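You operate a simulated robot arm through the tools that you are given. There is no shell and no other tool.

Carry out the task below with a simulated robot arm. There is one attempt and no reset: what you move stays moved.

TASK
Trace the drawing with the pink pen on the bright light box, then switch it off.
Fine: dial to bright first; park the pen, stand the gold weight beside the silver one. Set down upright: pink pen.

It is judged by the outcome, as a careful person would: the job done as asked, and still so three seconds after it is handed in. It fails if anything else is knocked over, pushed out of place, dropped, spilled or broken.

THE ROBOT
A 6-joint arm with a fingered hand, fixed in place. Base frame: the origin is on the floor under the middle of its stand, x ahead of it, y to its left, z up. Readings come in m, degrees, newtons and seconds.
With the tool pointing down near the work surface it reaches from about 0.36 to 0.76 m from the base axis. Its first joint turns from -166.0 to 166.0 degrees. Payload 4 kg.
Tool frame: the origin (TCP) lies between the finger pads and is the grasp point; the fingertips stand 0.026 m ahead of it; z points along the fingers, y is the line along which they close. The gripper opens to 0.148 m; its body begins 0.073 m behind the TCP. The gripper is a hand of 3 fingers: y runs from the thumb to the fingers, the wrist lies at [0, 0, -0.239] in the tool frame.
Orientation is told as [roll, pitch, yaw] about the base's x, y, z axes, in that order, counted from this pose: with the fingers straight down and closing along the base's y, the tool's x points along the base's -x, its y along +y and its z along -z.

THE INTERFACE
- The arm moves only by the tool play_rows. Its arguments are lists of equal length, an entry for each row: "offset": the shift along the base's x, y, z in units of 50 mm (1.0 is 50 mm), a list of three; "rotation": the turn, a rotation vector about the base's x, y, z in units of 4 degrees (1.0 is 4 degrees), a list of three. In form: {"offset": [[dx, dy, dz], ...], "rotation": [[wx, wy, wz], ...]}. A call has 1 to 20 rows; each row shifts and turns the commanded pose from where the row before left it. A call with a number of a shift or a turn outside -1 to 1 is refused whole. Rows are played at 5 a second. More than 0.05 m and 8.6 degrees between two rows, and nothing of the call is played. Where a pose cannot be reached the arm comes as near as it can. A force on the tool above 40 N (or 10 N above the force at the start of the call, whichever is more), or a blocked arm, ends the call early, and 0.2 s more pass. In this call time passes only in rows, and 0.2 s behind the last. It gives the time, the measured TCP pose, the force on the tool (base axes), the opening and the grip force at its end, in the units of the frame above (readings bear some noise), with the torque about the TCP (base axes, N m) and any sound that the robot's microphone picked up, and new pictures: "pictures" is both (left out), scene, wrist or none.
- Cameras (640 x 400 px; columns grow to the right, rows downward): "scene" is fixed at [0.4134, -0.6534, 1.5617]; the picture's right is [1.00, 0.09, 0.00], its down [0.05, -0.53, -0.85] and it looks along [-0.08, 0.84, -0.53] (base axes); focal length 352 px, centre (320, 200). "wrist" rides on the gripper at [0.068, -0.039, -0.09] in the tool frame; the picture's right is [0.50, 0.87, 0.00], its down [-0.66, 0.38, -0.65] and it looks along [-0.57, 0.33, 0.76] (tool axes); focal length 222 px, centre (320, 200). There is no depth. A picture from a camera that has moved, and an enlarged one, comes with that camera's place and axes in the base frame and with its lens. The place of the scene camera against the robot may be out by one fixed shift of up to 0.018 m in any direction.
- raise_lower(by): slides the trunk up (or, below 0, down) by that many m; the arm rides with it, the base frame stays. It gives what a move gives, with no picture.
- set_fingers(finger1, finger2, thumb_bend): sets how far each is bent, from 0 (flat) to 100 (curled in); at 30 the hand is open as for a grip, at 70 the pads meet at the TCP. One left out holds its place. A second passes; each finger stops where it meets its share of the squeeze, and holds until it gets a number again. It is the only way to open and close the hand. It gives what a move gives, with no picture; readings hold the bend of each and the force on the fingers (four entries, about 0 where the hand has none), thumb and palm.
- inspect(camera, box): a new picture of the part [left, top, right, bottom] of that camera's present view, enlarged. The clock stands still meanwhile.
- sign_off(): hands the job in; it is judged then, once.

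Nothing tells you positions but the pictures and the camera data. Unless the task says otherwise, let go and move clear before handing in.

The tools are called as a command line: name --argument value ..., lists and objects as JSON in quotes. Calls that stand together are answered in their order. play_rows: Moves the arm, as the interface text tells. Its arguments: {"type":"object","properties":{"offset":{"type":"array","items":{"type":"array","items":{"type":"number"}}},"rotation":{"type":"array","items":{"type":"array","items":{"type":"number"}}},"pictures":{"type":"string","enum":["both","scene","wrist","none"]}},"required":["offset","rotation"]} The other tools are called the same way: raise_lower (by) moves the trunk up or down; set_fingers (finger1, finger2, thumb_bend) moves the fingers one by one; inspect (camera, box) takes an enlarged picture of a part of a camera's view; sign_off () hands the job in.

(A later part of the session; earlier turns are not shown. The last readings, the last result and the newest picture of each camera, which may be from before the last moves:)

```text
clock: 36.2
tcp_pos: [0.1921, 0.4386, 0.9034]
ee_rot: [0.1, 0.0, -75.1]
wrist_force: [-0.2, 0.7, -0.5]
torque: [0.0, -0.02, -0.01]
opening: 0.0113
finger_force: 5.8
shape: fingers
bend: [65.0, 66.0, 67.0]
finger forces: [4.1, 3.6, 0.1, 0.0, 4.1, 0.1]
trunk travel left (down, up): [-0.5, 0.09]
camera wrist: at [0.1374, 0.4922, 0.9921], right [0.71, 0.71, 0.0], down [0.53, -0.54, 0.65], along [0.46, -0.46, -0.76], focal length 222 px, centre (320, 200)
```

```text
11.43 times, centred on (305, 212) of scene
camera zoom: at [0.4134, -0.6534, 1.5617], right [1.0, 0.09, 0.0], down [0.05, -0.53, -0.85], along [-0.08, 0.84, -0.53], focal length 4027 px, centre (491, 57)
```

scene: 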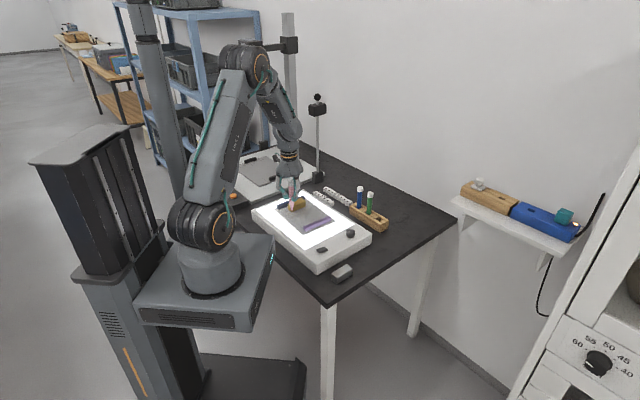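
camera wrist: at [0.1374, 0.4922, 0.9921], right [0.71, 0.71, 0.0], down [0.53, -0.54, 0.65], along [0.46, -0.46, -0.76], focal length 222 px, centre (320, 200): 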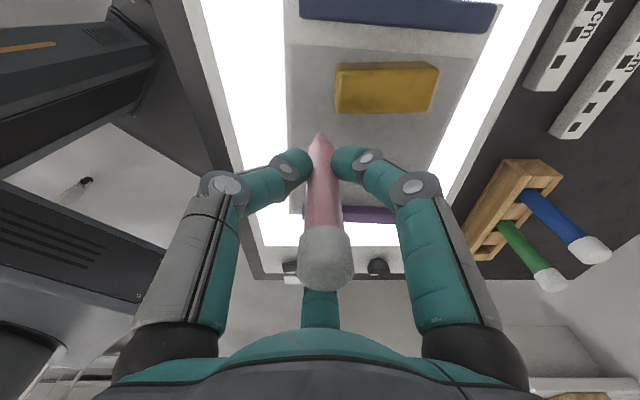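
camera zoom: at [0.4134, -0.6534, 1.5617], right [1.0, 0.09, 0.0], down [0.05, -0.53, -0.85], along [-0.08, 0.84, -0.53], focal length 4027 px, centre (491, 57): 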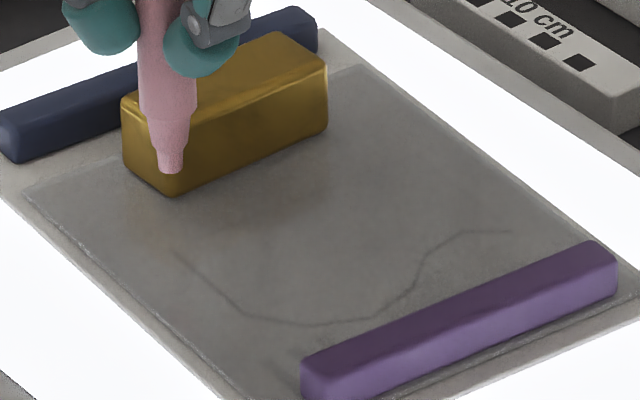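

Combining both views, the nib is ≈(0.191, 0.439, 0.821), ~30 mm above the sheet. I shift slightly toward P0 and lower to ~8 mm above it for a second check.

play_rows --offset '[[0.03, -0.066, -0.22], [0, 0, -0.22]]' --rotation '[[0, 0, 0], [0, 0, 0]]' --pictures "none"

inspect --camera "wrist" --box '[290, 100, 350, 150]'

inspect --camera "scene" --box '[285, 203, 305, 223]'

inspect --camera "scene" --box '[280, 195, 330, 230]'

```text
clock: 36.8
tcp_pos: [0.1927, 0.4337, 0.8805]
ee_rot: [0.0, 0.0, -75.1]
wrist_force: [-0.1, -0.1, -0.4]
torque: [0.01, 0.01, 0.02]
opening: 0.0111
finger_force: 5.9
shape: fingers
bend: [65.0, 66.0, 67.0]
finger forces: [4.0, 3.7, 0.1, 0.1, 4.2, 0.0]
trunk travel left (down, up): [-0.5, 0.09]
```

```text
8.00 times, centred on (320, 125) of wrist
camera zoom: at [0.1389, 0.4889, 0.97], right [0.71, 0.71, 0.0], down [0.53, -0.54, 0.65], along [0.46, -0.46, -0.76], focal length 1777 px, centre (320, 800)
```

zoom: 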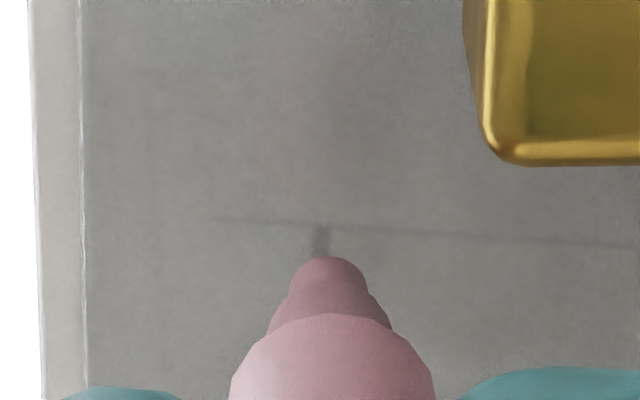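

```text
16.00 times, centred on (295, 213) of scene
camera zoom: at [0.4134, -0.6534, 1.5617], right [1.0, 0.09, 0.0], down [0.05, -0.53, -0.85], along [-0.08, 0.84, -0.53], focal length 5638 px, centre (720, -8)
```

zoom: 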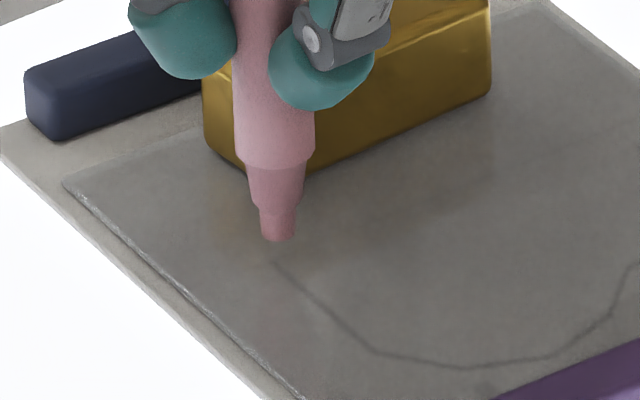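

```text
11.43 times, centred on (305, 212) of scene
camera zoom: at [0.4134, -0.6534, 1.5617], right [1.0, 0.09, 0.0], down [0.05, -0.53, -0.85], along [-0.08, 0.84, -0.53], focal length 4027 px, centre (491, 57)
```

zoom: 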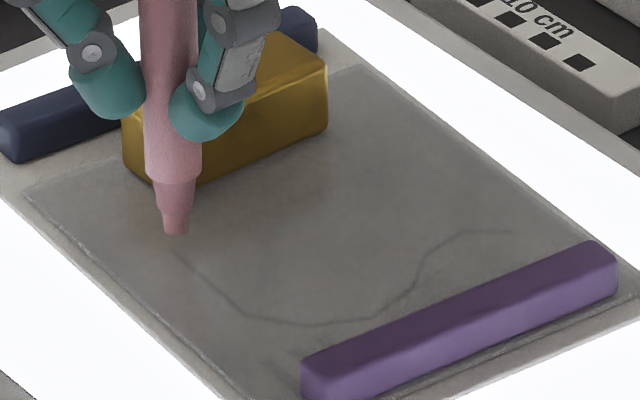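

Accounting for the blunt ~8 mm nib, its centre is ≈(0.1946, 0.4338, 0.8005); P0 is ≈(0.1926, 0.4355). I correct by 2 mm and lower toward contact in small steps.

play_rows --offset '[[-0.04, 0.034, -0.04], [0, 0, -0.06], [0, 0, -0.04]]' --rotation '[[0, 0, 0], [0, 0, 0], [0, 0, 0]]' --pictures "none"

inspect --camera "wrist" --box '[290, 100, 350, 150]'

inspect --camera "scene" --box '[285, 203, 305, 223]'

```text
clock: 37.6
tcp_pos: [0.191, 0.4372, 0.8733]
ee_rot: [0.0, 0.0, -75.1]
wrist_force: [0.2, 0.1, 1.7]
torque: [-0.04, -0.01, 0.0]
opening: 0.0111
finger_force: 6.4
shape: fingers
bend: [65.0, 66.0, 67.0]
finger forces: [4.2, 3.8, 0.0, 0.1, 4.4, 0.0]
trunk travel left (down, up): [-0.5, 0.09]
```

```text
8.00 times, centred on (320, 125) of wrist
camera zoom: at [0.1369, 0.4905, 0.9631], right [0.71, 0.71, 0.0], down [0.53, -0.54, 0.65], along [0.46, -0.46, -0.76], focal length 1777 px, centre (320, 800)
```

zoom: 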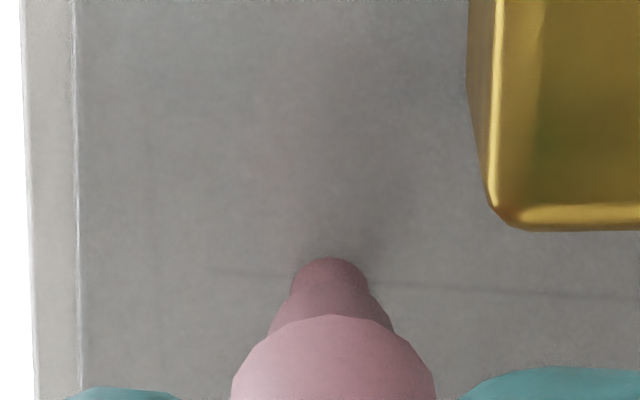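

```text
16.00 times, centred on (295, 213) of scene
camera zoom: at [0.4134, -0.6534, 1.5617], right [1.0, 0.09, 0.0], down [0.05, -0.53, -0.85], along [-0.08, 0.84, -0.53], focal length 5638 px, centre (720, -8)
```

zoom: 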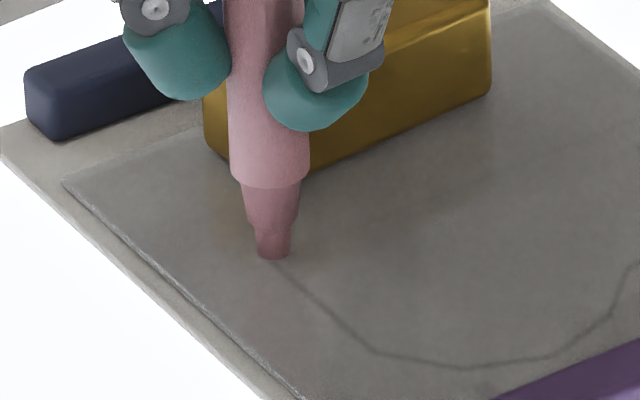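

Nib is ~2–3 mm above the sheet, right over P0. Lowering in fine steps to contact.

play_rows --offset '[[0, 0, -0.03]]' --rotation '[[0, 0, 0]]' --pictures "none"

inspect --camera "scene" --box '[285, 203, 305, 223]'

```text
clock: 38.0
tcp_pos: [0.1916, 0.437, 0.8722]
ee_rot: [0.0, 0.0, -75.1]
wrist_force: [-0.6, 0.1, 7.7]
torque: [0.03, 0.0, -0.01]
opening: 0.0107
finger_force: 7.5
shape: fingers
bend: [65.0, 66.0, 68.0]
finger forces: [5.0, 4.6, 0.1, 0.0, 5.5, 0.0]
trunk travel left (down, up): [-0.5, 0.09]
```

```text
16.00 times, centred on (295, 213) of scene
camera zoom: at [0.4134, -0.6534, 1.5617], right [1.0, 0.09, 0.0], down [0.05, -0.53, -0.85], along [-0.08, 0.84, -0.53], focal length 5638 px, centre (720, -8)
```

zoom: 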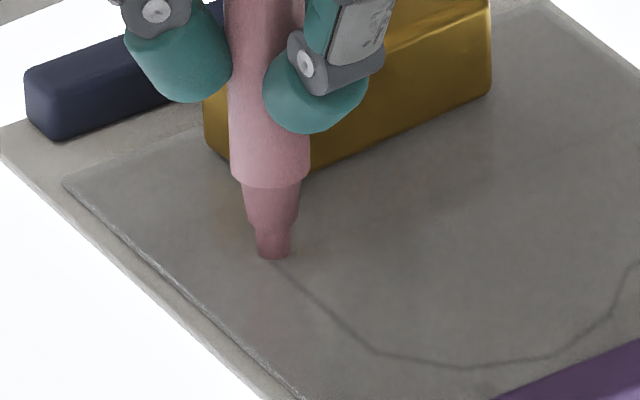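

Contact felt (1.7 N at TCP z≈0.873, 7.7 N now). I ease off 1 mm and draw the first segment P0→P1, then check the ink.

play_rows --offset '[[0, 0, 0.014], [0.075, -0.0865, 0], [0.075, -0.0865, 0], [0.075, -0.0865, 0], [0.075, -0.0865, 0]]' --rotation '[[0, 0, 0], [0, 0, 0], [0, 0, 0], [0, 0, 0], [0, 0, 0]]' --pictures "none"

inspect --camera "wrist" --box '[290, 100, 350, 150]'

inspect --camera "scene" --box '[285, 203, 325, 231]'

```text
clock: 39.2
tcp_pos: [0.2058, 0.4192, 0.8724]
ee_rot: [0.1, -0.1, -75.2]
wrist_force: [-1.3, 0.8, 2.5]
torque: [0.04, 0.02, -0.01]
opening: 0.0103
finger_force: 6.9
shape: fingers
bend: [66.0, 65.0, 68.0]
finger forces: [5.5, 3.8, 0.0, 0.1, 5.0, 0.0]
trunk travel left (down, up): [-0.5, 0.09]
```

```text
8.00 times, centred on (320, 125) of wrist
camera zoom: at [0.1517, 0.4733, 0.962], right [0.71, 0.71, 0.0], down [0.53, -0.54, 0.65], along [0.46, -0.46, -0.76], focal length 1777 px, centre (320, 800)
```

zoom: 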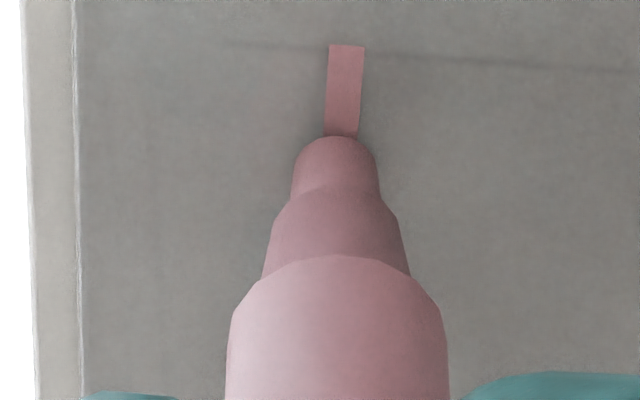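

```text
14.29 times, centred on (305, 217) of scene
camera zoom: at [0.4134, -0.6534, 1.5617], right [1.0, 0.09, 0.0], down [0.05, -0.53, -0.85], along [-0.08, 0.84, -0.53], focal length 5034 px, centre (534, -43)
```

zoom: 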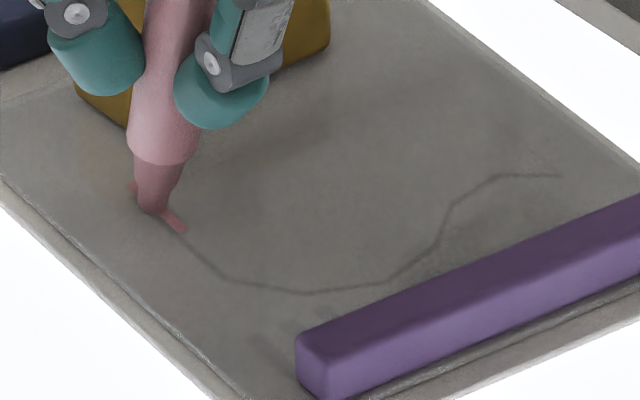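

Ink is appearing right on the line from P0, but the pen looks tilted in the fingers. I zoom in before continuing.

inspect --camera "scene" --box '[286, 208, 306, 224]'

inspect --camera "wrist" --box '[260, 80, 380, 290]'

inspect --camera "scene" --box '[270, 160, 330, 230]'

```text
16.00 times, centred on (296, 216) of scene
camera zoom: at [0.4134, -0.6534, 1.5617], right [1.0, 0.09, 0.0], down [0.05, -0.53, -0.85], along [-0.08, 0.84, -0.53], focal length 5638 px, centre (704, -56)
```

zoom: 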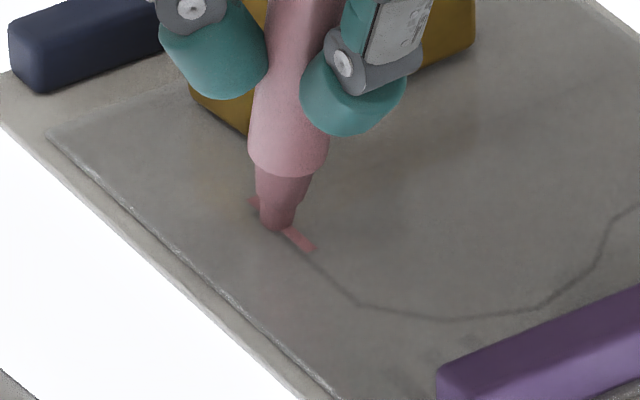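

```text
1.90 times, centred on (320, 185) of wrist
camera zoom: at [0.1517, 0.4733, 0.962], right [0.71, 0.71, 0.0], down [0.53, -0.54, 0.65], along [0.46, -0.46, -0.76], focal length 423 px, centre (320, 229)
```

zoom: 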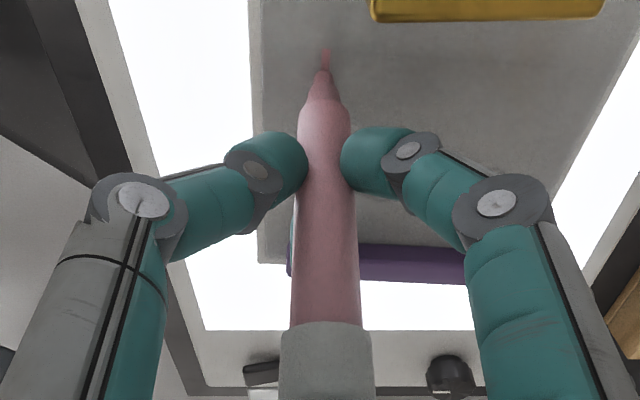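

```text
5.71 times, centred on (300, 195) of scene
camera zoom: at [0.4134, -0.6534, 1.5617], right [1.0, 0.09, 0.0], down [0.05, -0.53, -0.85], along [-0.08, 0.84, -0.53], focal length 2014 px, centre (434, 229)
```

zoom: 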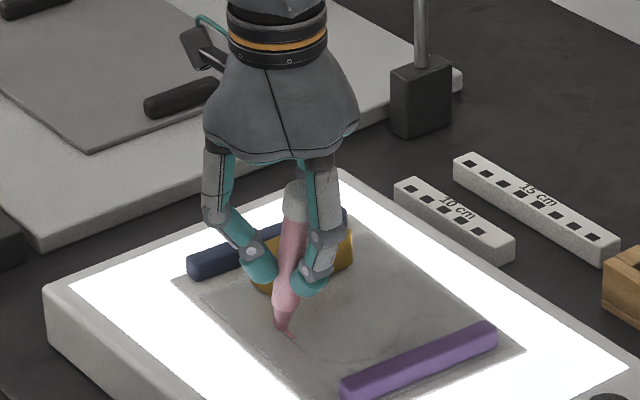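

The nib lags (pen leaning ~9° from drag) although the ink follows the hand along the line. I reduce the contact force by raising 1 mm and continue to P1, then compare ink end and nib.

play_rows --offset '[[0, 0, 0.016], [0.075, -0.0865, 0], [0.075, -0.0865, 0], [0.075, -0.0865, 0], [0.075, -0.0865, 0]]' --rotation '[[0, 0, 0], [0, 0, 0], [0, 0, 0], [0, 0, 0], [0, 0, 0]]' --pictures "none"

inspect --camera "wrist" --box '[280, 70, 360, 150]'

inspect --camera "scene" --box '[286, 208, 314, 228]'

```text
clock: 40.4
tcp_pos: [0.2218, 0.4024, 0.8731]
ee_rot: [0.0, 0.0, -75.1]
wrist_force: [-0.1, 0.2, 0.4]
torque: [0.05, 0.03, -0.02]
opening: 0.0105
finger_force: 6.5
shape: fingers
bend: [66.0, 66.0, 68.0]
finger forces: [4.5, 3.5, 0.0, 0.1, 4.3, 0.1]
trunk travel left (down, up): [-0.5, 0.09]
```

```text
5.00 times, centred on (320, 110) of wrist
camera zoom: at [0.1673, 0.4563, 0.9627], right [0.71, 0.71, 0.0], down [0.53, -0.54, 0.65], along [0.46, -0.46, -0.76], focal length 1111 px, centre (320, 650)
```

zoom: 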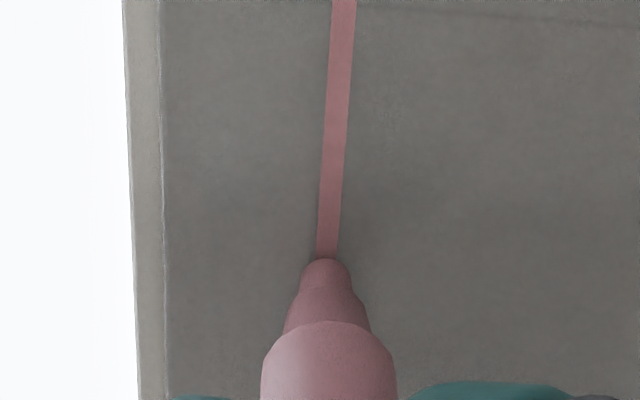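

```text
16.00 times, centred on (300, 218) of scene
camera zoom: at [0.4134, -0.6534, 1.5617], right [1.0, 0.09, 0.0], down [0.05, -0.53, -0.85], along [-0.08, 0.84, -0.53], focal length 5638 px, centre (640, -88)
```

zoom: 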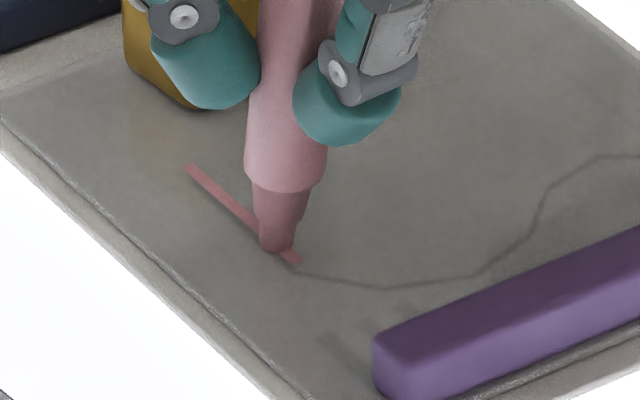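

Ink covers P0→P1 well, with only ~0.5 N on the nib now. Continuing P1→P2→P3.

play_rows --offset '[[0.1, -0.023, 0], [0.1, -0.023, 0], [0.1, -0.023, 0], [0.1, -0.023, 0]]' --rotation '[[0, 0, 0], [0, 0, 0], [0, 0, 0], [0, 0, 0]]' --pictures "none"

inspect --camera "wrist" --box '[270, 60, 370, 160]'

inspect --camera "scene" --box '[286, 208, 318, 230]'

```text
clock: 41.4
tcp_pos: [0.2423, 0.3976, 0.8723]
ee_rot: [-0.1, 0.0, -75.1]
wrist_force: [-0.2, -0.8, 1.4]
torque: [0.02, 0.06, 0.01]
opening: 0.0104
finger_force: 6.4
shape: fingers
bend: [65.0, 65.0, 68.0]
finger forces: [4.4, 3.6, 0.1, 0.0, 4.8, 0.0]
trunk travel left (down, up): [-0.5, 0.09]
```

```text
4.00 times, centred on (320, 110) of wrist
camera zoom: at [0.1872, 0.4519, 0.9624], right [0.71, 0.71, 0.0], down [0.53, -0.54, 0.65], along [0.46, -0.46, -0.76], focal length 888 px, centre (320, 560)
```

zoom: 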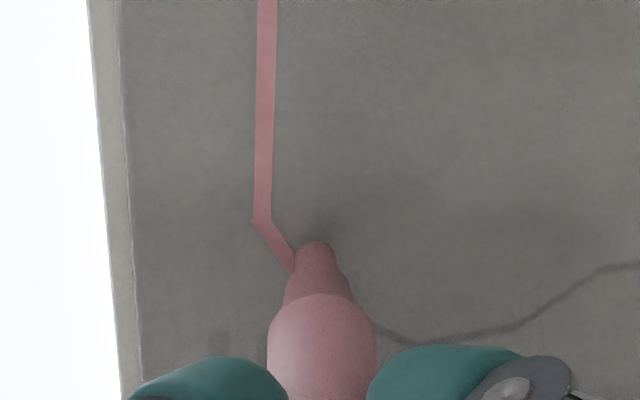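

```text
16.00 times, centred on (302, 219) of scene
camera zoom: at [0.4134, -0.6534, 1.5617], right [1.0, 0.09, 0.0], down [0.05, -0.53, -0.85], along [-0.08, 0.84, -0.53], focal length 5638 px, centre (608, -104)
```

zoom: 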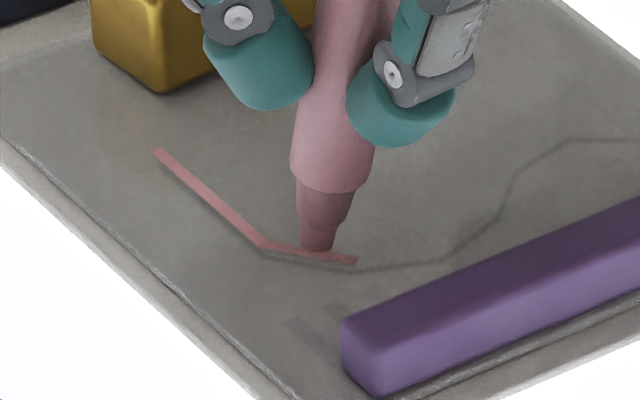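

The ink follows the line closely around P1 and to P2. Continuing P2→P3→P4.

play_rows --offset '[[0.1135, 0.037, 0], [0.1135, 0.037, 0], [0.1135, 0.037, 0], [0.1135, 0.037, 0], [0.054, 0.088, 0], [0.054, 0.088, 0], [0.054, 0.088, 0], [0.054, 0.088, 0]]' --rotation '[[0, 0, 0], [0, 0, 0], [0, 0, 0], [0, 0, 0], [0, 0, 0], [0, 0, 0], [0, 0, 0], [0, 0, 0]]' --pictures "none"

inspect --camera "wrist" --box '[250, 40, 390, 160]'

inspect --camera "scene" --box '[290, 206, 326, 230]'

```text
clock: 43.2
tcp_pos: [0.2749, 0.4218, 0.873]
ee_rot: [0.0, 0.1, -75.1]
wrist_force: [-0.2, -0.5, 0.1]
torque: [0.01, 0.04, -0.04]
opening: 0.0105
finger_force: 6.0
shape: fingers
bend: [65.0, 65.0, 68.0]
finger forces: [3.9, 3.7, 0.1, 0.0, 4.3, 0.1]
trunk travel left (down, up): [-0.5, 0.09]
```

```text
3.33 times, centred on (320, 100) of wrist
camera zoom: at [0.2206, 0.4768, 0.9629], right [0.71, 0.71, 0.0], down [0.53, -0.54, 0.65], along [0.46, -0.46, -0.76], focal length 740 px, centre (320, 533)
```

zoom: 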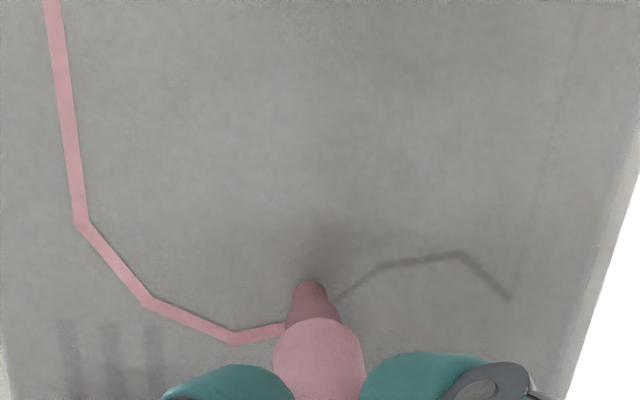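

```text
16.00 times, centred on (308, 218) of scene
camera zoom: at [0.4134, -0.6534, 1.5617], right [1.0, 0.09, 0.0], down [0.05, -0.53, -0.85], along [-0.08, 0.84, -0.53], focal length 5638 px, centre (512, -88)
```

zoom: 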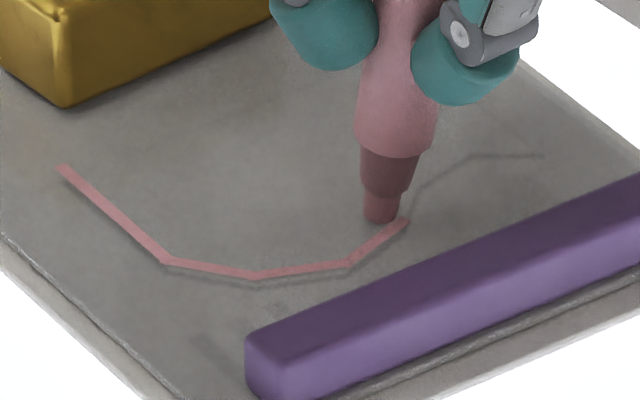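

The ink continues along the drawing. I zoom in on the drawn corner region to measure ink-vs-line offset.

inspect --camera "wrist" --box '[256, 80, 316, 120]'

inspect --camera "wrist" --box '[270, 115, 320, 150]'

inspect --camera "scene" --box '[298, 212, 318, 226]'

inspect --camera "wrist" --box '[315, 90, 375, 130]'

```text
10.00 times, centred on (286, 100) of wrist
camera zoom: at [0.2206, 0.4768, 0.9629], right [0.71, 0.71, 0.0], down [0.53, -0.54, 0.65], along [0.46, -0.46, -0.76], focal length 2221 px, centre (660, 1200)
```

zoom: 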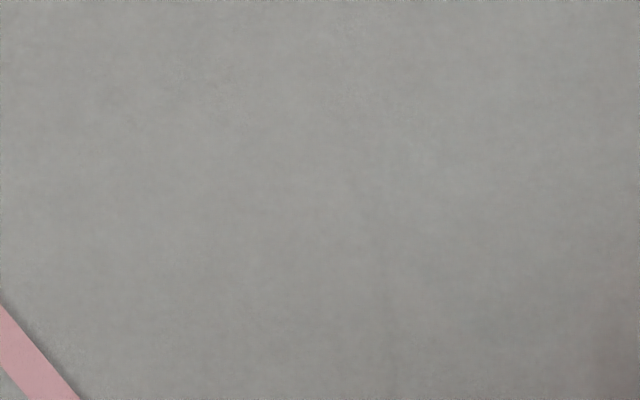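

```text
11.43 times, centred on (295, 132) of wrist
camera zoom: at [0.2206, 0.4768, 0.9629], right [0.71, 0.71, 0.0], down [0.53, -0.54, 0.65], along [0.46, -0.46, -0.76], focal length 2538 px, centre (606, 971)
```

zoom: 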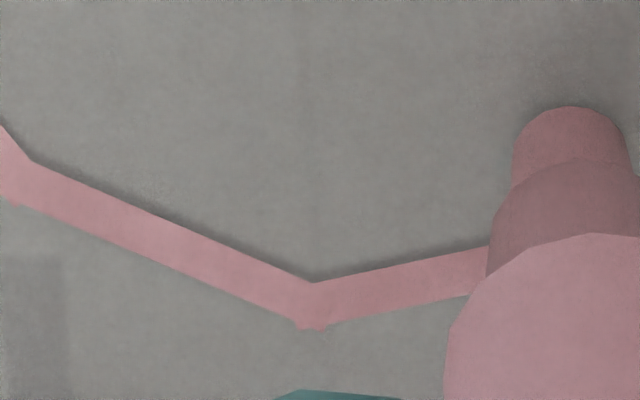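

```text
16.00 times, centred on (308, 219) of scene
camera zoom: at [0.4134, -0.6534, 1.5617], right [1.0, 0.09, 0.0], down [0.05, -0.53, -0.85], along [-0.08, 0.84, -0.53], focal length 5638 px, centre (512, -104)
```

zoom: 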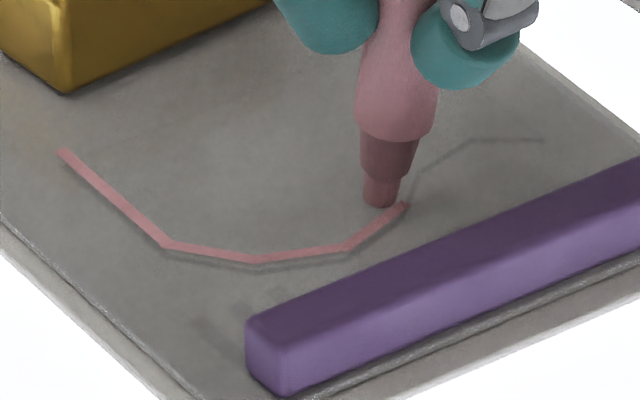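

```text
10.00 times, centred on (345, 110) of wrist
camera zoom: at [0.2206, 0.4768, 0.9629], right [0.71, 0.71, 0.0], down [0.53, -0.54, 0.65], along [0.46, -0.46, -0.76], focal length 2221 px, centre (70, 1100)
```

zoom: 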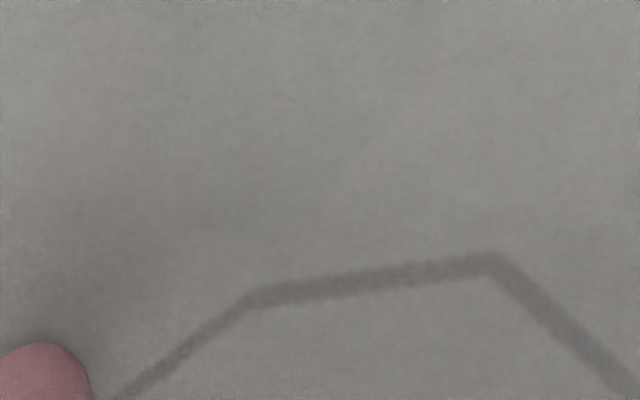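

The dark edge shows on each camera's near side, so the ink lies straight above the drawn line. I finish P4→P5→P6→P7 with a hair more pressure.

play_rows --offset '[[0, 0, -0.012], [0.011, 0.092, 0], [0.011, 0.092, 0], [0.011, 0.092, 0], [0.011, 0.092, 0], [0.058, 0.0765, 0], [0.058, 0.0765, 0], [0.058, 0.0765, 0], [0.058, 0.0765, 0], [0.11, 0.012, 0], [0.11, 0.012, 0], [0.11, 0.012, 0]]' --rotation '[[0, 0, 0], [0, 0, 0], [0, 0, 0], [0, 0, 0], [0, 0, 0], [0, 0, 0], [0, 0, 0], [0, 0, 0], [0, 0, 0], [0, 0, 0], [0, 0, 0], [0, 0, 0]]' --pictures "none"

inspect --camera "wrist" --box '[230, 20, 390, 160]'

inspect --camera "scene" --box '[292, 204, 332, 230]'

```text
clock: 45.8
tcp_pos: [0.3053, 0.4581, 0.8712]
ee_rot: [-0.1, 0.0, -75.1]
wrist_force: [0.3, -0.3, 2.4]
torque: [-0.05, 0.04, 0.0]
opening: 0.0106
finger_force: 6.5
shape: fingers
bend: [65.0, 65.0, 69.0]
finger forces: [4.0, 3.7, 0.1, 0.0, 5.8, 0.1]
trunk travel left (down, up): [-0.5, 0.09]
```

```text
2.86 times, centred on (310, 90) of wrist
camera zoom: at [0.2509, 0.5119, 0.9616], right [0.71, 0.71, 0.0], down [0.53, -0.54, 0.65], along [0.46, -0.46, -0.76], focal length 635 px, centre (349, 514)
```

zoom: 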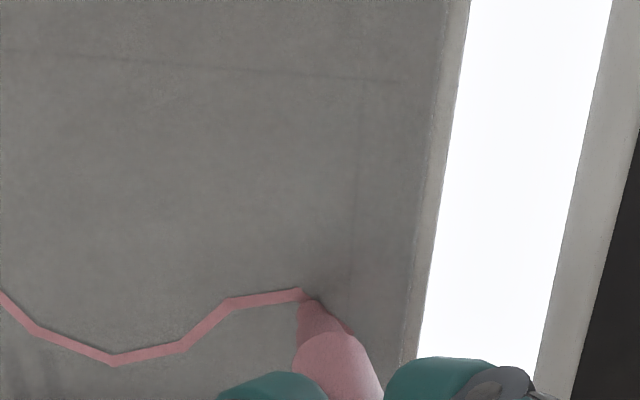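

```text
15.38 times, centred on (312, 217) of scene
camera zoom: at [0.4134, -0.6534, 1.5617], right [1.0, 0.09, 0.0], down [0.05, -0.53, -0.85], along [-0.08, 0.84, -0.53], focal length 5421 px, centre (443, -62)
```

zoom: 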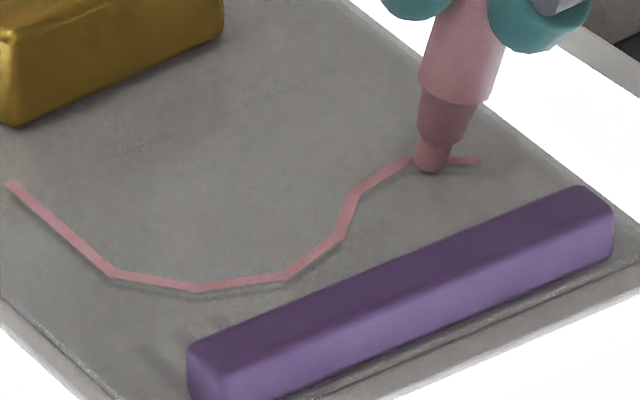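

The full polyline is now inked to P7. Lifting the pen clear and checking the whole trace.

play_rows --offset '[[0, 0, 0.15], [0, 0, 0.4], [0, 0, 0.8], [0, 0, 0.8], [0.3, 0.2, 0.3]]' --rotation '[[0, 0, 0], [0, 0, 0], [0, 0, 0], [0, 0, 0], [0, 0, 0]]' --pictures "both"

inspect --camera "scene" --box '[286, 200, 336, 232]'

inspect --camera "scene" --box '[290, 150, 350, 210]'

inspect --camera "wrist" --box '[250, 80, 390, 300]'

```text
clock: 47.0
tcp_pos: [0.3206, 0.4683, 0.9948]
ee_rot: [0.0, -0.1, -75.1]
wrist_force: [-1.0, -0.3, 0.4]
torque: [-0.03, 0.0, 0.04]
opening: 0.0105
finger_force: 5.7
shape: fingers
bend: [65.0, 66.0, 68.0]
finger forces: [3.8, 3.6, 0.0, 0.1, 3.8, 0.1]
trunk travel left (down, up): [-0.5, 0.09]
camera wrist: at [0.2659, 0.5222, 1.0849], right [0.71, 0.71, 0.0], down [0.53, -0.54, 0.65], along [0.46, -0.46, -0.76], focal length 222 px, centre (320, 200)
```

scene: 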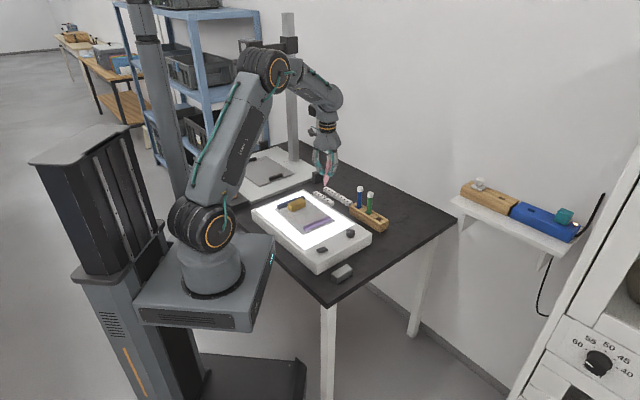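
wrist: 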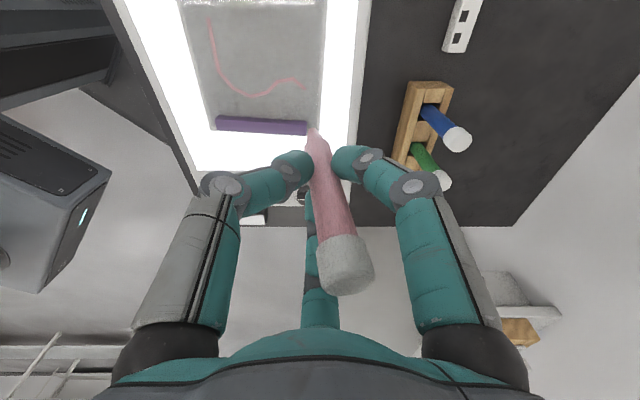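

```text
12.50 times, centred on (311, 216) of scene
camera zoom: at [0.4134, -0.6534, 1.5617], right [1.0, 0.09, 0.0], down [0.05, -0.53, -0.85], along [-0.08, 0.84, -0.53], focal length 4405 px, centre (432, 0)
```

zoom: 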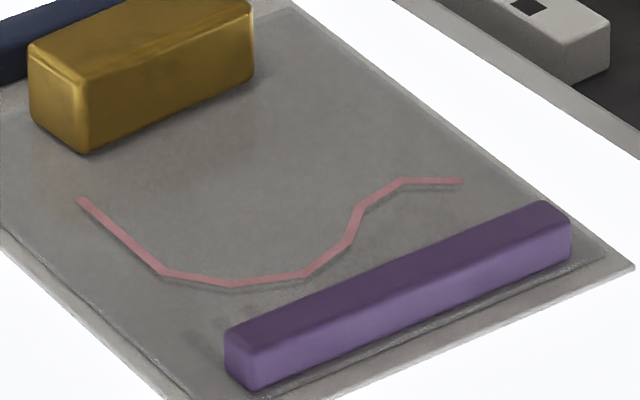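

```text
6.67 times, centred on (320, 180) of scene
camera zoom: at [0.4134, -0.6534, 1.5617], right [1.0, 0.09, 0.0], down [0.05, -0.53, -0.85], along [-0.08, 0.84, -0.53], focal length 2349 px, centre (320, 333)
```

zoom: 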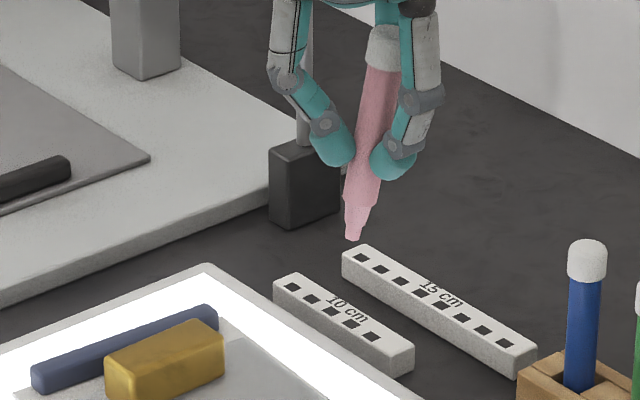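

```text
1.82 times, centred on (320, 190) of wrist
camera zoom: at [0.2659, 0.5222, 1.0849], right [0.71, 0.71, 0.0], down [0.53, -0.54, 0.65], along [0.46, -0.46, -0.76], focal length 404 px, centre (320, 218)
```

zoom: 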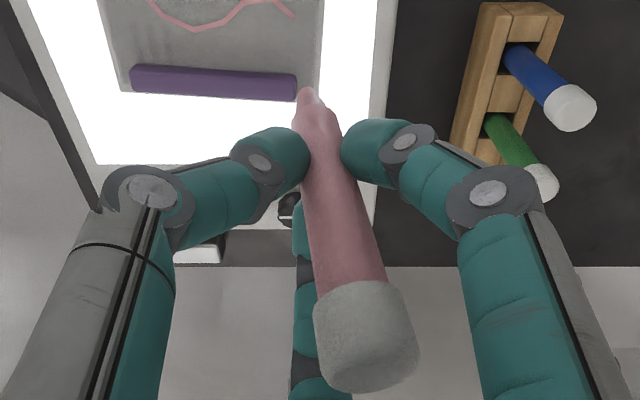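

Trace is complete and clean. The pen now leans ~8° in the grip (top toward +x,+y), so I rotate the hand to bring the pen vertical before parking it.

play_rows --offset '[[0, 0, 0], [0, 0, 0]]' --rotation '[[0.54, -0.87, 0], [0.54, -0.87, 0]]' --pictures "both"

inspect --camera "scene" --box '[290, 150, 390, 220]'

inspect --camera "scene" --box '[310, 145, 350, 195]'

inspect --camera "wrist" --box '[250, 80, 390, 300]'

```text
clock: 47.6
tcp_pos: [0.3213, 0.4679, 0.995]
ee_rot: [7.8, 2.4, -74.9]
wrist_force: [0.8, -0.9, -0.8]
torque: [0.01, 0.01, -0.03]
opening: 0.0105
finger_force: 5.4
shape: fingers
bend: [65.0, 66.0, 68.0]
finger forces: [3.9, 3.6, 0.1, 0.1, 3.8, 0.0]
trunk travel left (down, up): [-0.5, 0.09]
camera wrist: at [0.2551, 0.5155, 1.081], right [0.7, 0.7, 0.14], down [0.45, -0.59, 0.67], along [0.55, -0.41, -0.73], focal length 222 px, centre (320, 200)
```

scene: 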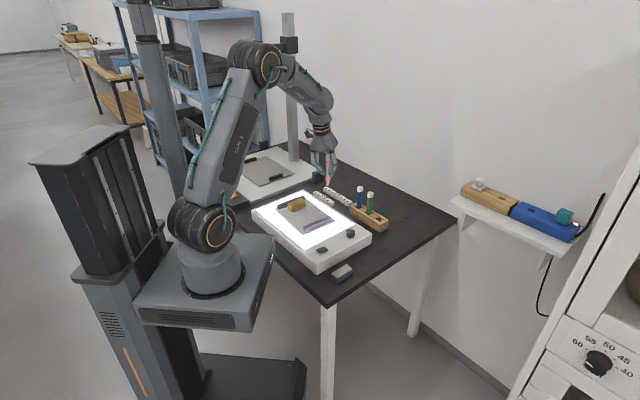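
wrist: 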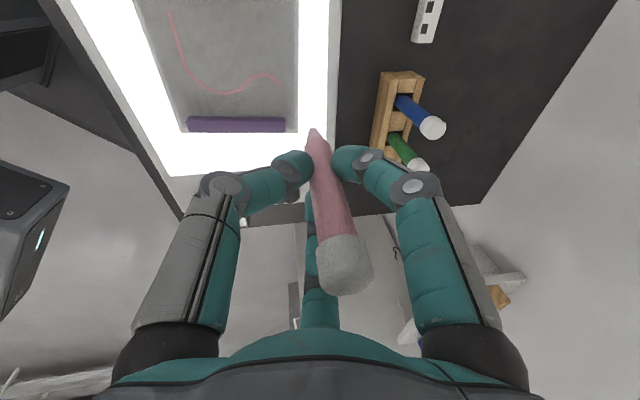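

```text
5.71 times, centred on (340, 185) of scene
camera zoom: at [0.4134, -0.6534, 1.5617], right [1.0, 0.09, 0.0], down [0.05, -0.53, -0.85], along [-0.08, 0.84, -0.53], focal length 2014 px, centre (206, 286)
```

zoom: 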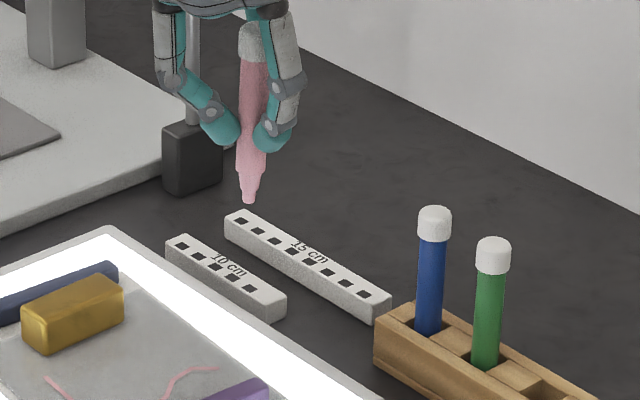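

```text
8.00 times, centred on (330, 170) of scene
camera zoom: at [0.4134, -0.6534, 1.5617], right [1.0, 0.09, 0.0], down [0.05, -0.53, -0.85], along [-0.08, 0.84, -0.53], focal length 2819 px, centre (240, 440)
```

zoom: 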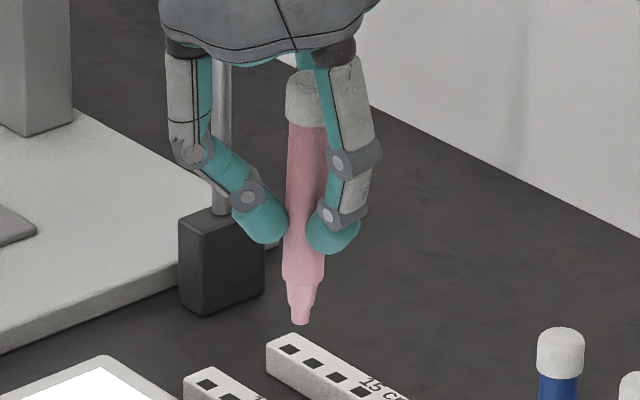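

```text
1.82 times, centred on (320, 190) of wrist
camera zoom: at [0.2551, 0.5155, 1.081], right [0.7, 0.7, 0.14], down [0.45, -0.59, 0.67], along [0.55, -0.41, -0.73], focal length 404 px, centre (320, 218)
```

zoom: 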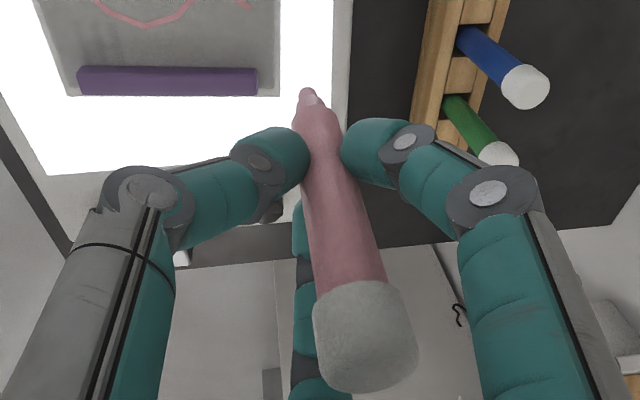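

The pen is now vertical to within about a degree. I carry it back to the rack, hovering above the empty slot.

play_rows --offset '[[0.8, 0.016, -0.02], [0.8, 0.016, -0.02], [0.8, 0.016, -0.02], [0.8, 0.016, -0.02], [0.8, 0.016, -0.02]]' --rotation '[[0, 0, 0], [0, 0, 0], [0, 0, 0], [0, 0, 0], [0, 0, 0]]' --pictures "both"

inspect --camera "scene" --box '[340, 140, 410, 240]'

inspect --camera "wrist" --box '[250, 40, 390, 160]'

```text
clock: 48.8
tcp_pos: [0.5221, 0.4723, 0.9885]
ee_rot: [7.8, 2.3, -74.9]
wrist_force: [0.0, 0.3, -0.8]
torque: [-0.01, 0.01, 0.03]
opening: 0.0104
finger_force: 5.9
shape: fingers
bend: [65.0, 66.0, 68.0]
finger forces: [3.9, 3.5, 0.0, 0.0, 3.8, 0.0]
trunk travel left (down, up): [-0.5, 0.09]
camera wrist: at [0.4563, 0.5199, 1.0754], right [0.7, 0.7, 0.14], down [0.45, -0.59, 0.67], along [0.55, -0.41, -0.73], focal length 222 px, centre (320, 200)
```

scene: 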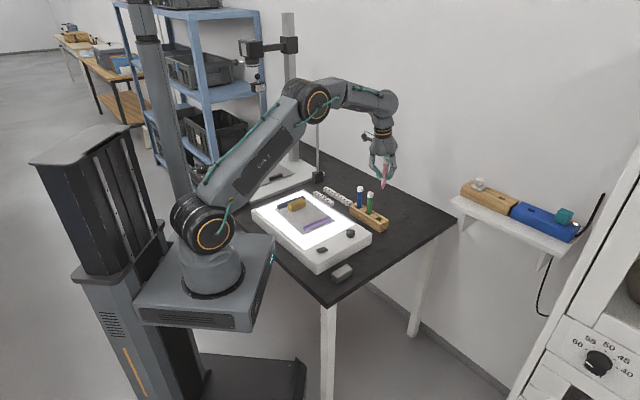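
wrist: 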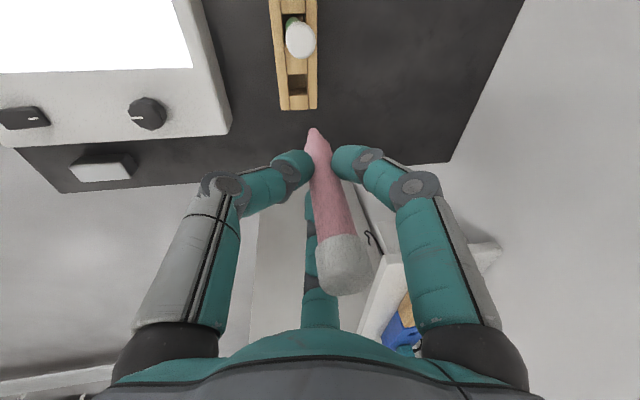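

```text
4.00 times, centred on (375, 190) of scene
camera zoom: at [0.4134, -0.6534, 1.5617], right [1.0, 0.09, 0.0], down [0.05, -0.53, -0.85], along [-0.08, 0.84, -0.53], focal length 1410 px, centre (100, 240)
```

zoom: 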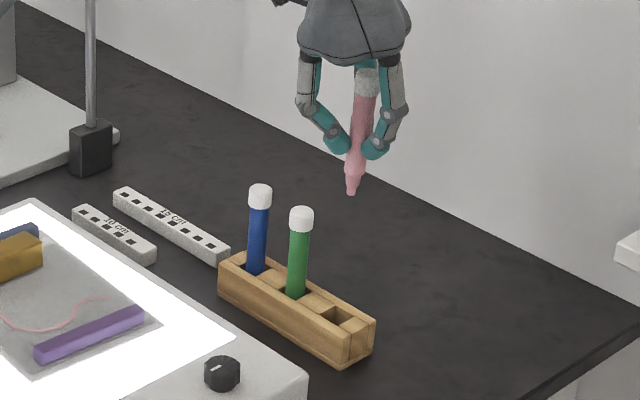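

```text
3.33 times, centred on (320, 100) of wrist
camera zoom: at [0.4563, 0.5199, 1.0754], right [0.7, 0.7, 0.14], down [0.45, -0.59, 0.67], along [0.55, -0.41, -0.73], focal length 740 px, centre (320, 533)
```

zoom: 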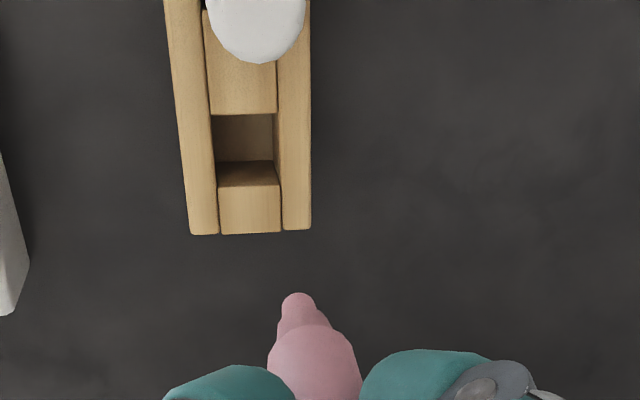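

Slot centre ≈(0.5247, 0.472); the nib is ≈(0.5255, 0.4755). I shift a few mm and descend until the nib is just above the slot.

play_rows --offset '[[-0.02, -0.07, -0.5], [0, 0, -0.7], [0, 0, -0.7], [0, 0, -0.5]]' --rotation '[[0, 0, 0], [0, 0, 0], [0, 0, 0], [0, 0, 0]]' --pictures "none"

inspect --camera "wrist" --box '[270, 70, 370, 150]'

inspect --camera "scene" --box '[345, 180, 395, 230]'

```text
clock: 49.8
tcp_pos: [0.5204, 0.4699, 0.868]
ee_rot: [7.8, 2.4, -75.0]
wrist_force: [0.7, -0.1, -0.7]
torque: [0.04, 0.01, -0.03]
opening: 0.0103
finger_force: 5.6
shape: fingers
bend: [65.0, 66.0, 68.0]
finger forces: [3.9, 3.5, 0.0, 0.1, 3.6, 0.0]
trunk travel left (down, up): [-0.5, 0.09]
```

```text
5.00 times, centred on (320, 110) of wrist
camera zoom: at [0.4545, 0.5168, 0.9557], right [0.7, 0.7, 0.14], down [0.45, -0.59, 0.67], along [0.55, -0.41, -0.73], focal length 1111 px, centre (320, 650)
```

zoom: 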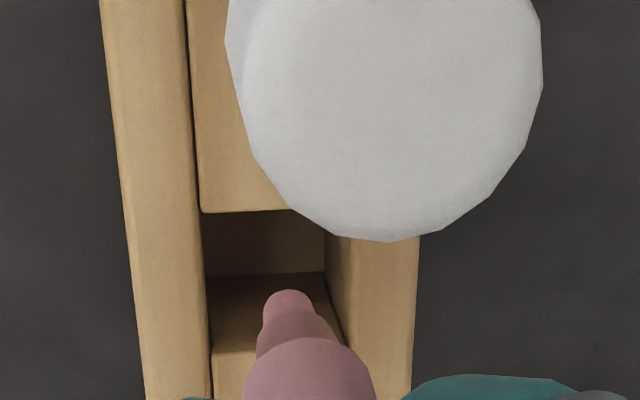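

```text
8.00 times, centred on (370, 205) of scene
camera zoom: at [0.4134, -0.6534, 1.5617], right [1.0, 0.09, 0.0], down [0.05, -0.53, -0.85], along [-0.08, 0.84, -0.53], focal length 2819 px, centre (-80, 160)
```

zoom: 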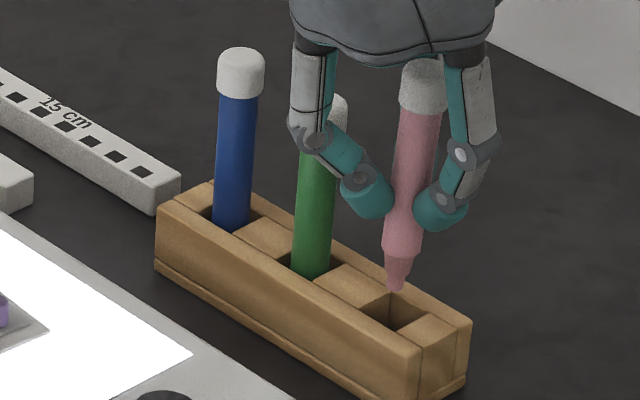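

inspect --camera "scene" --box '[362, 205, 386, 225]'

inspect --camera "wrist" --box '[295, 100, 355, 150]'

```text
16.00 times, centred on (374, 215) of scene
camera zoom: at [0.4134, -0.6534, 1.5617], right [1.0, 0.09, 0.0], down [0.05, -0.53, -0.85], along [-0.08, 0.84, -0.53], focal length 5638 px, centre (-544, -40)
```

zoom: 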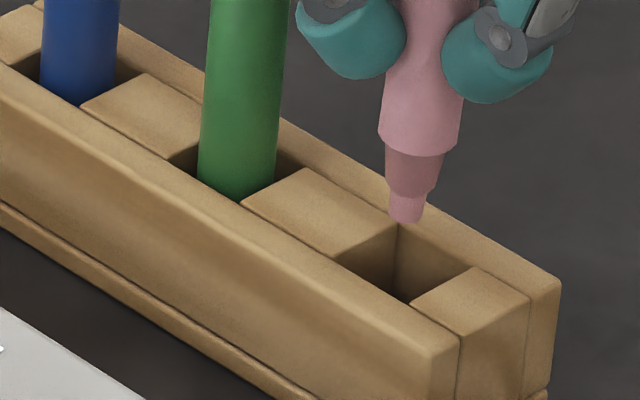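

```text
8.00 times, centred on (325, 125) of wrist
camera zoom: at [0.4545, 0.5168, 0.9557], right [0.7, 0.7, 0.14], down [0.45, -0.59, 0.67], along [0.55, -0.41, -0.73], focal length 1777 px, centre (280, 800)
```

zoom: 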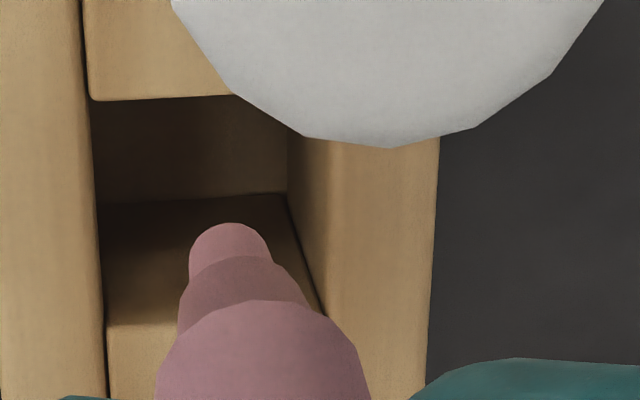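

Both views agree within ~3 mm; I correct by (−1, −2) mm and insert the pen gently.

play_rows --offset '[[-0.02, -0.04, -0.1], [0, 0, -0.15], [0, 0, -0.15], [0, 0, -0.15]]' --rotation '[[0, 0, 0], [0, 0, 0], [0, 0, 0], [0, 0, 0]]' --pictures "none"

inspect --camera "scene" --box '[350, 185, 390, 230]'

inspect --camera "wrist" --box '[270, 80, 370, 160]'

```text
clock: 50.8
tcp_pos: [0.519, 0.4651, 0.8415]
ee_rot: [7.8, 2.3, -75.1]
wrist_force: [-0.3, -0.3, -0.7]
torque: [0.01, -0.03, -0.02]
opening: 0.0106
finger_force: 5.8
shape: fingers
bend: [65.0, 66.0, 68.0]
finger forces: [3.8, 3.6, 0.0, 0.0, 3.8, 0.0]
trunk travel left (down, up): [-0.5, 0.09]
```

```text
8.89 times, centred on (370, 208) of scene
camera zoom: at [0.4134, -0.6534, 1.5617], right [1.0, 0.09, 0.0], down [0.05, -0.53, -0.85], along [-0.08, 0.84, -0.53], focal length 3132 px, centre (-124, 133)
```

zoom: 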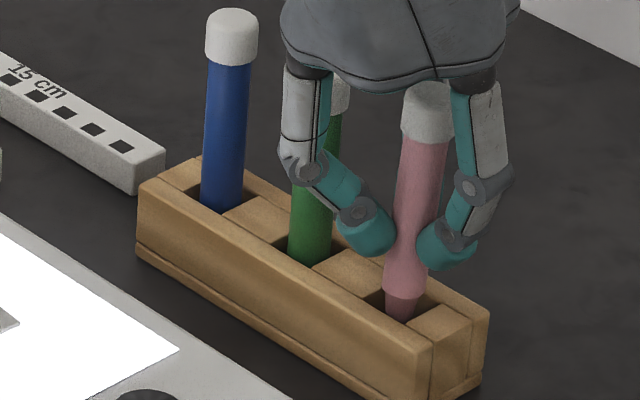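

```text
5.00 times, centred on (320, 120) of wrist
camera zoom: at [0.454, 0.514, 0.9283], right [0.7, 0.7, 0.14], down [0.45, -0.59, 0.67], along [0.55, -0.41, -0.73], focal length 1111 px, centre (320, 600)
```

zoom: 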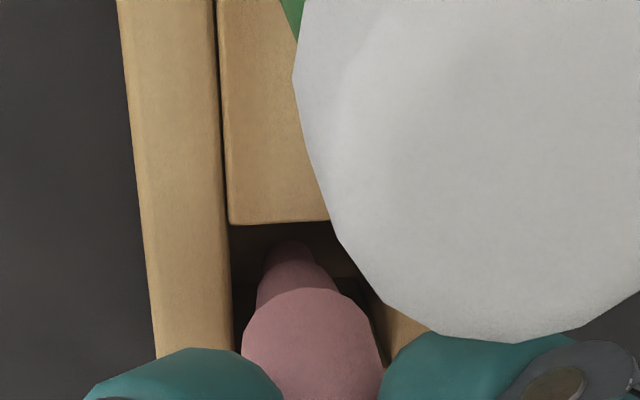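

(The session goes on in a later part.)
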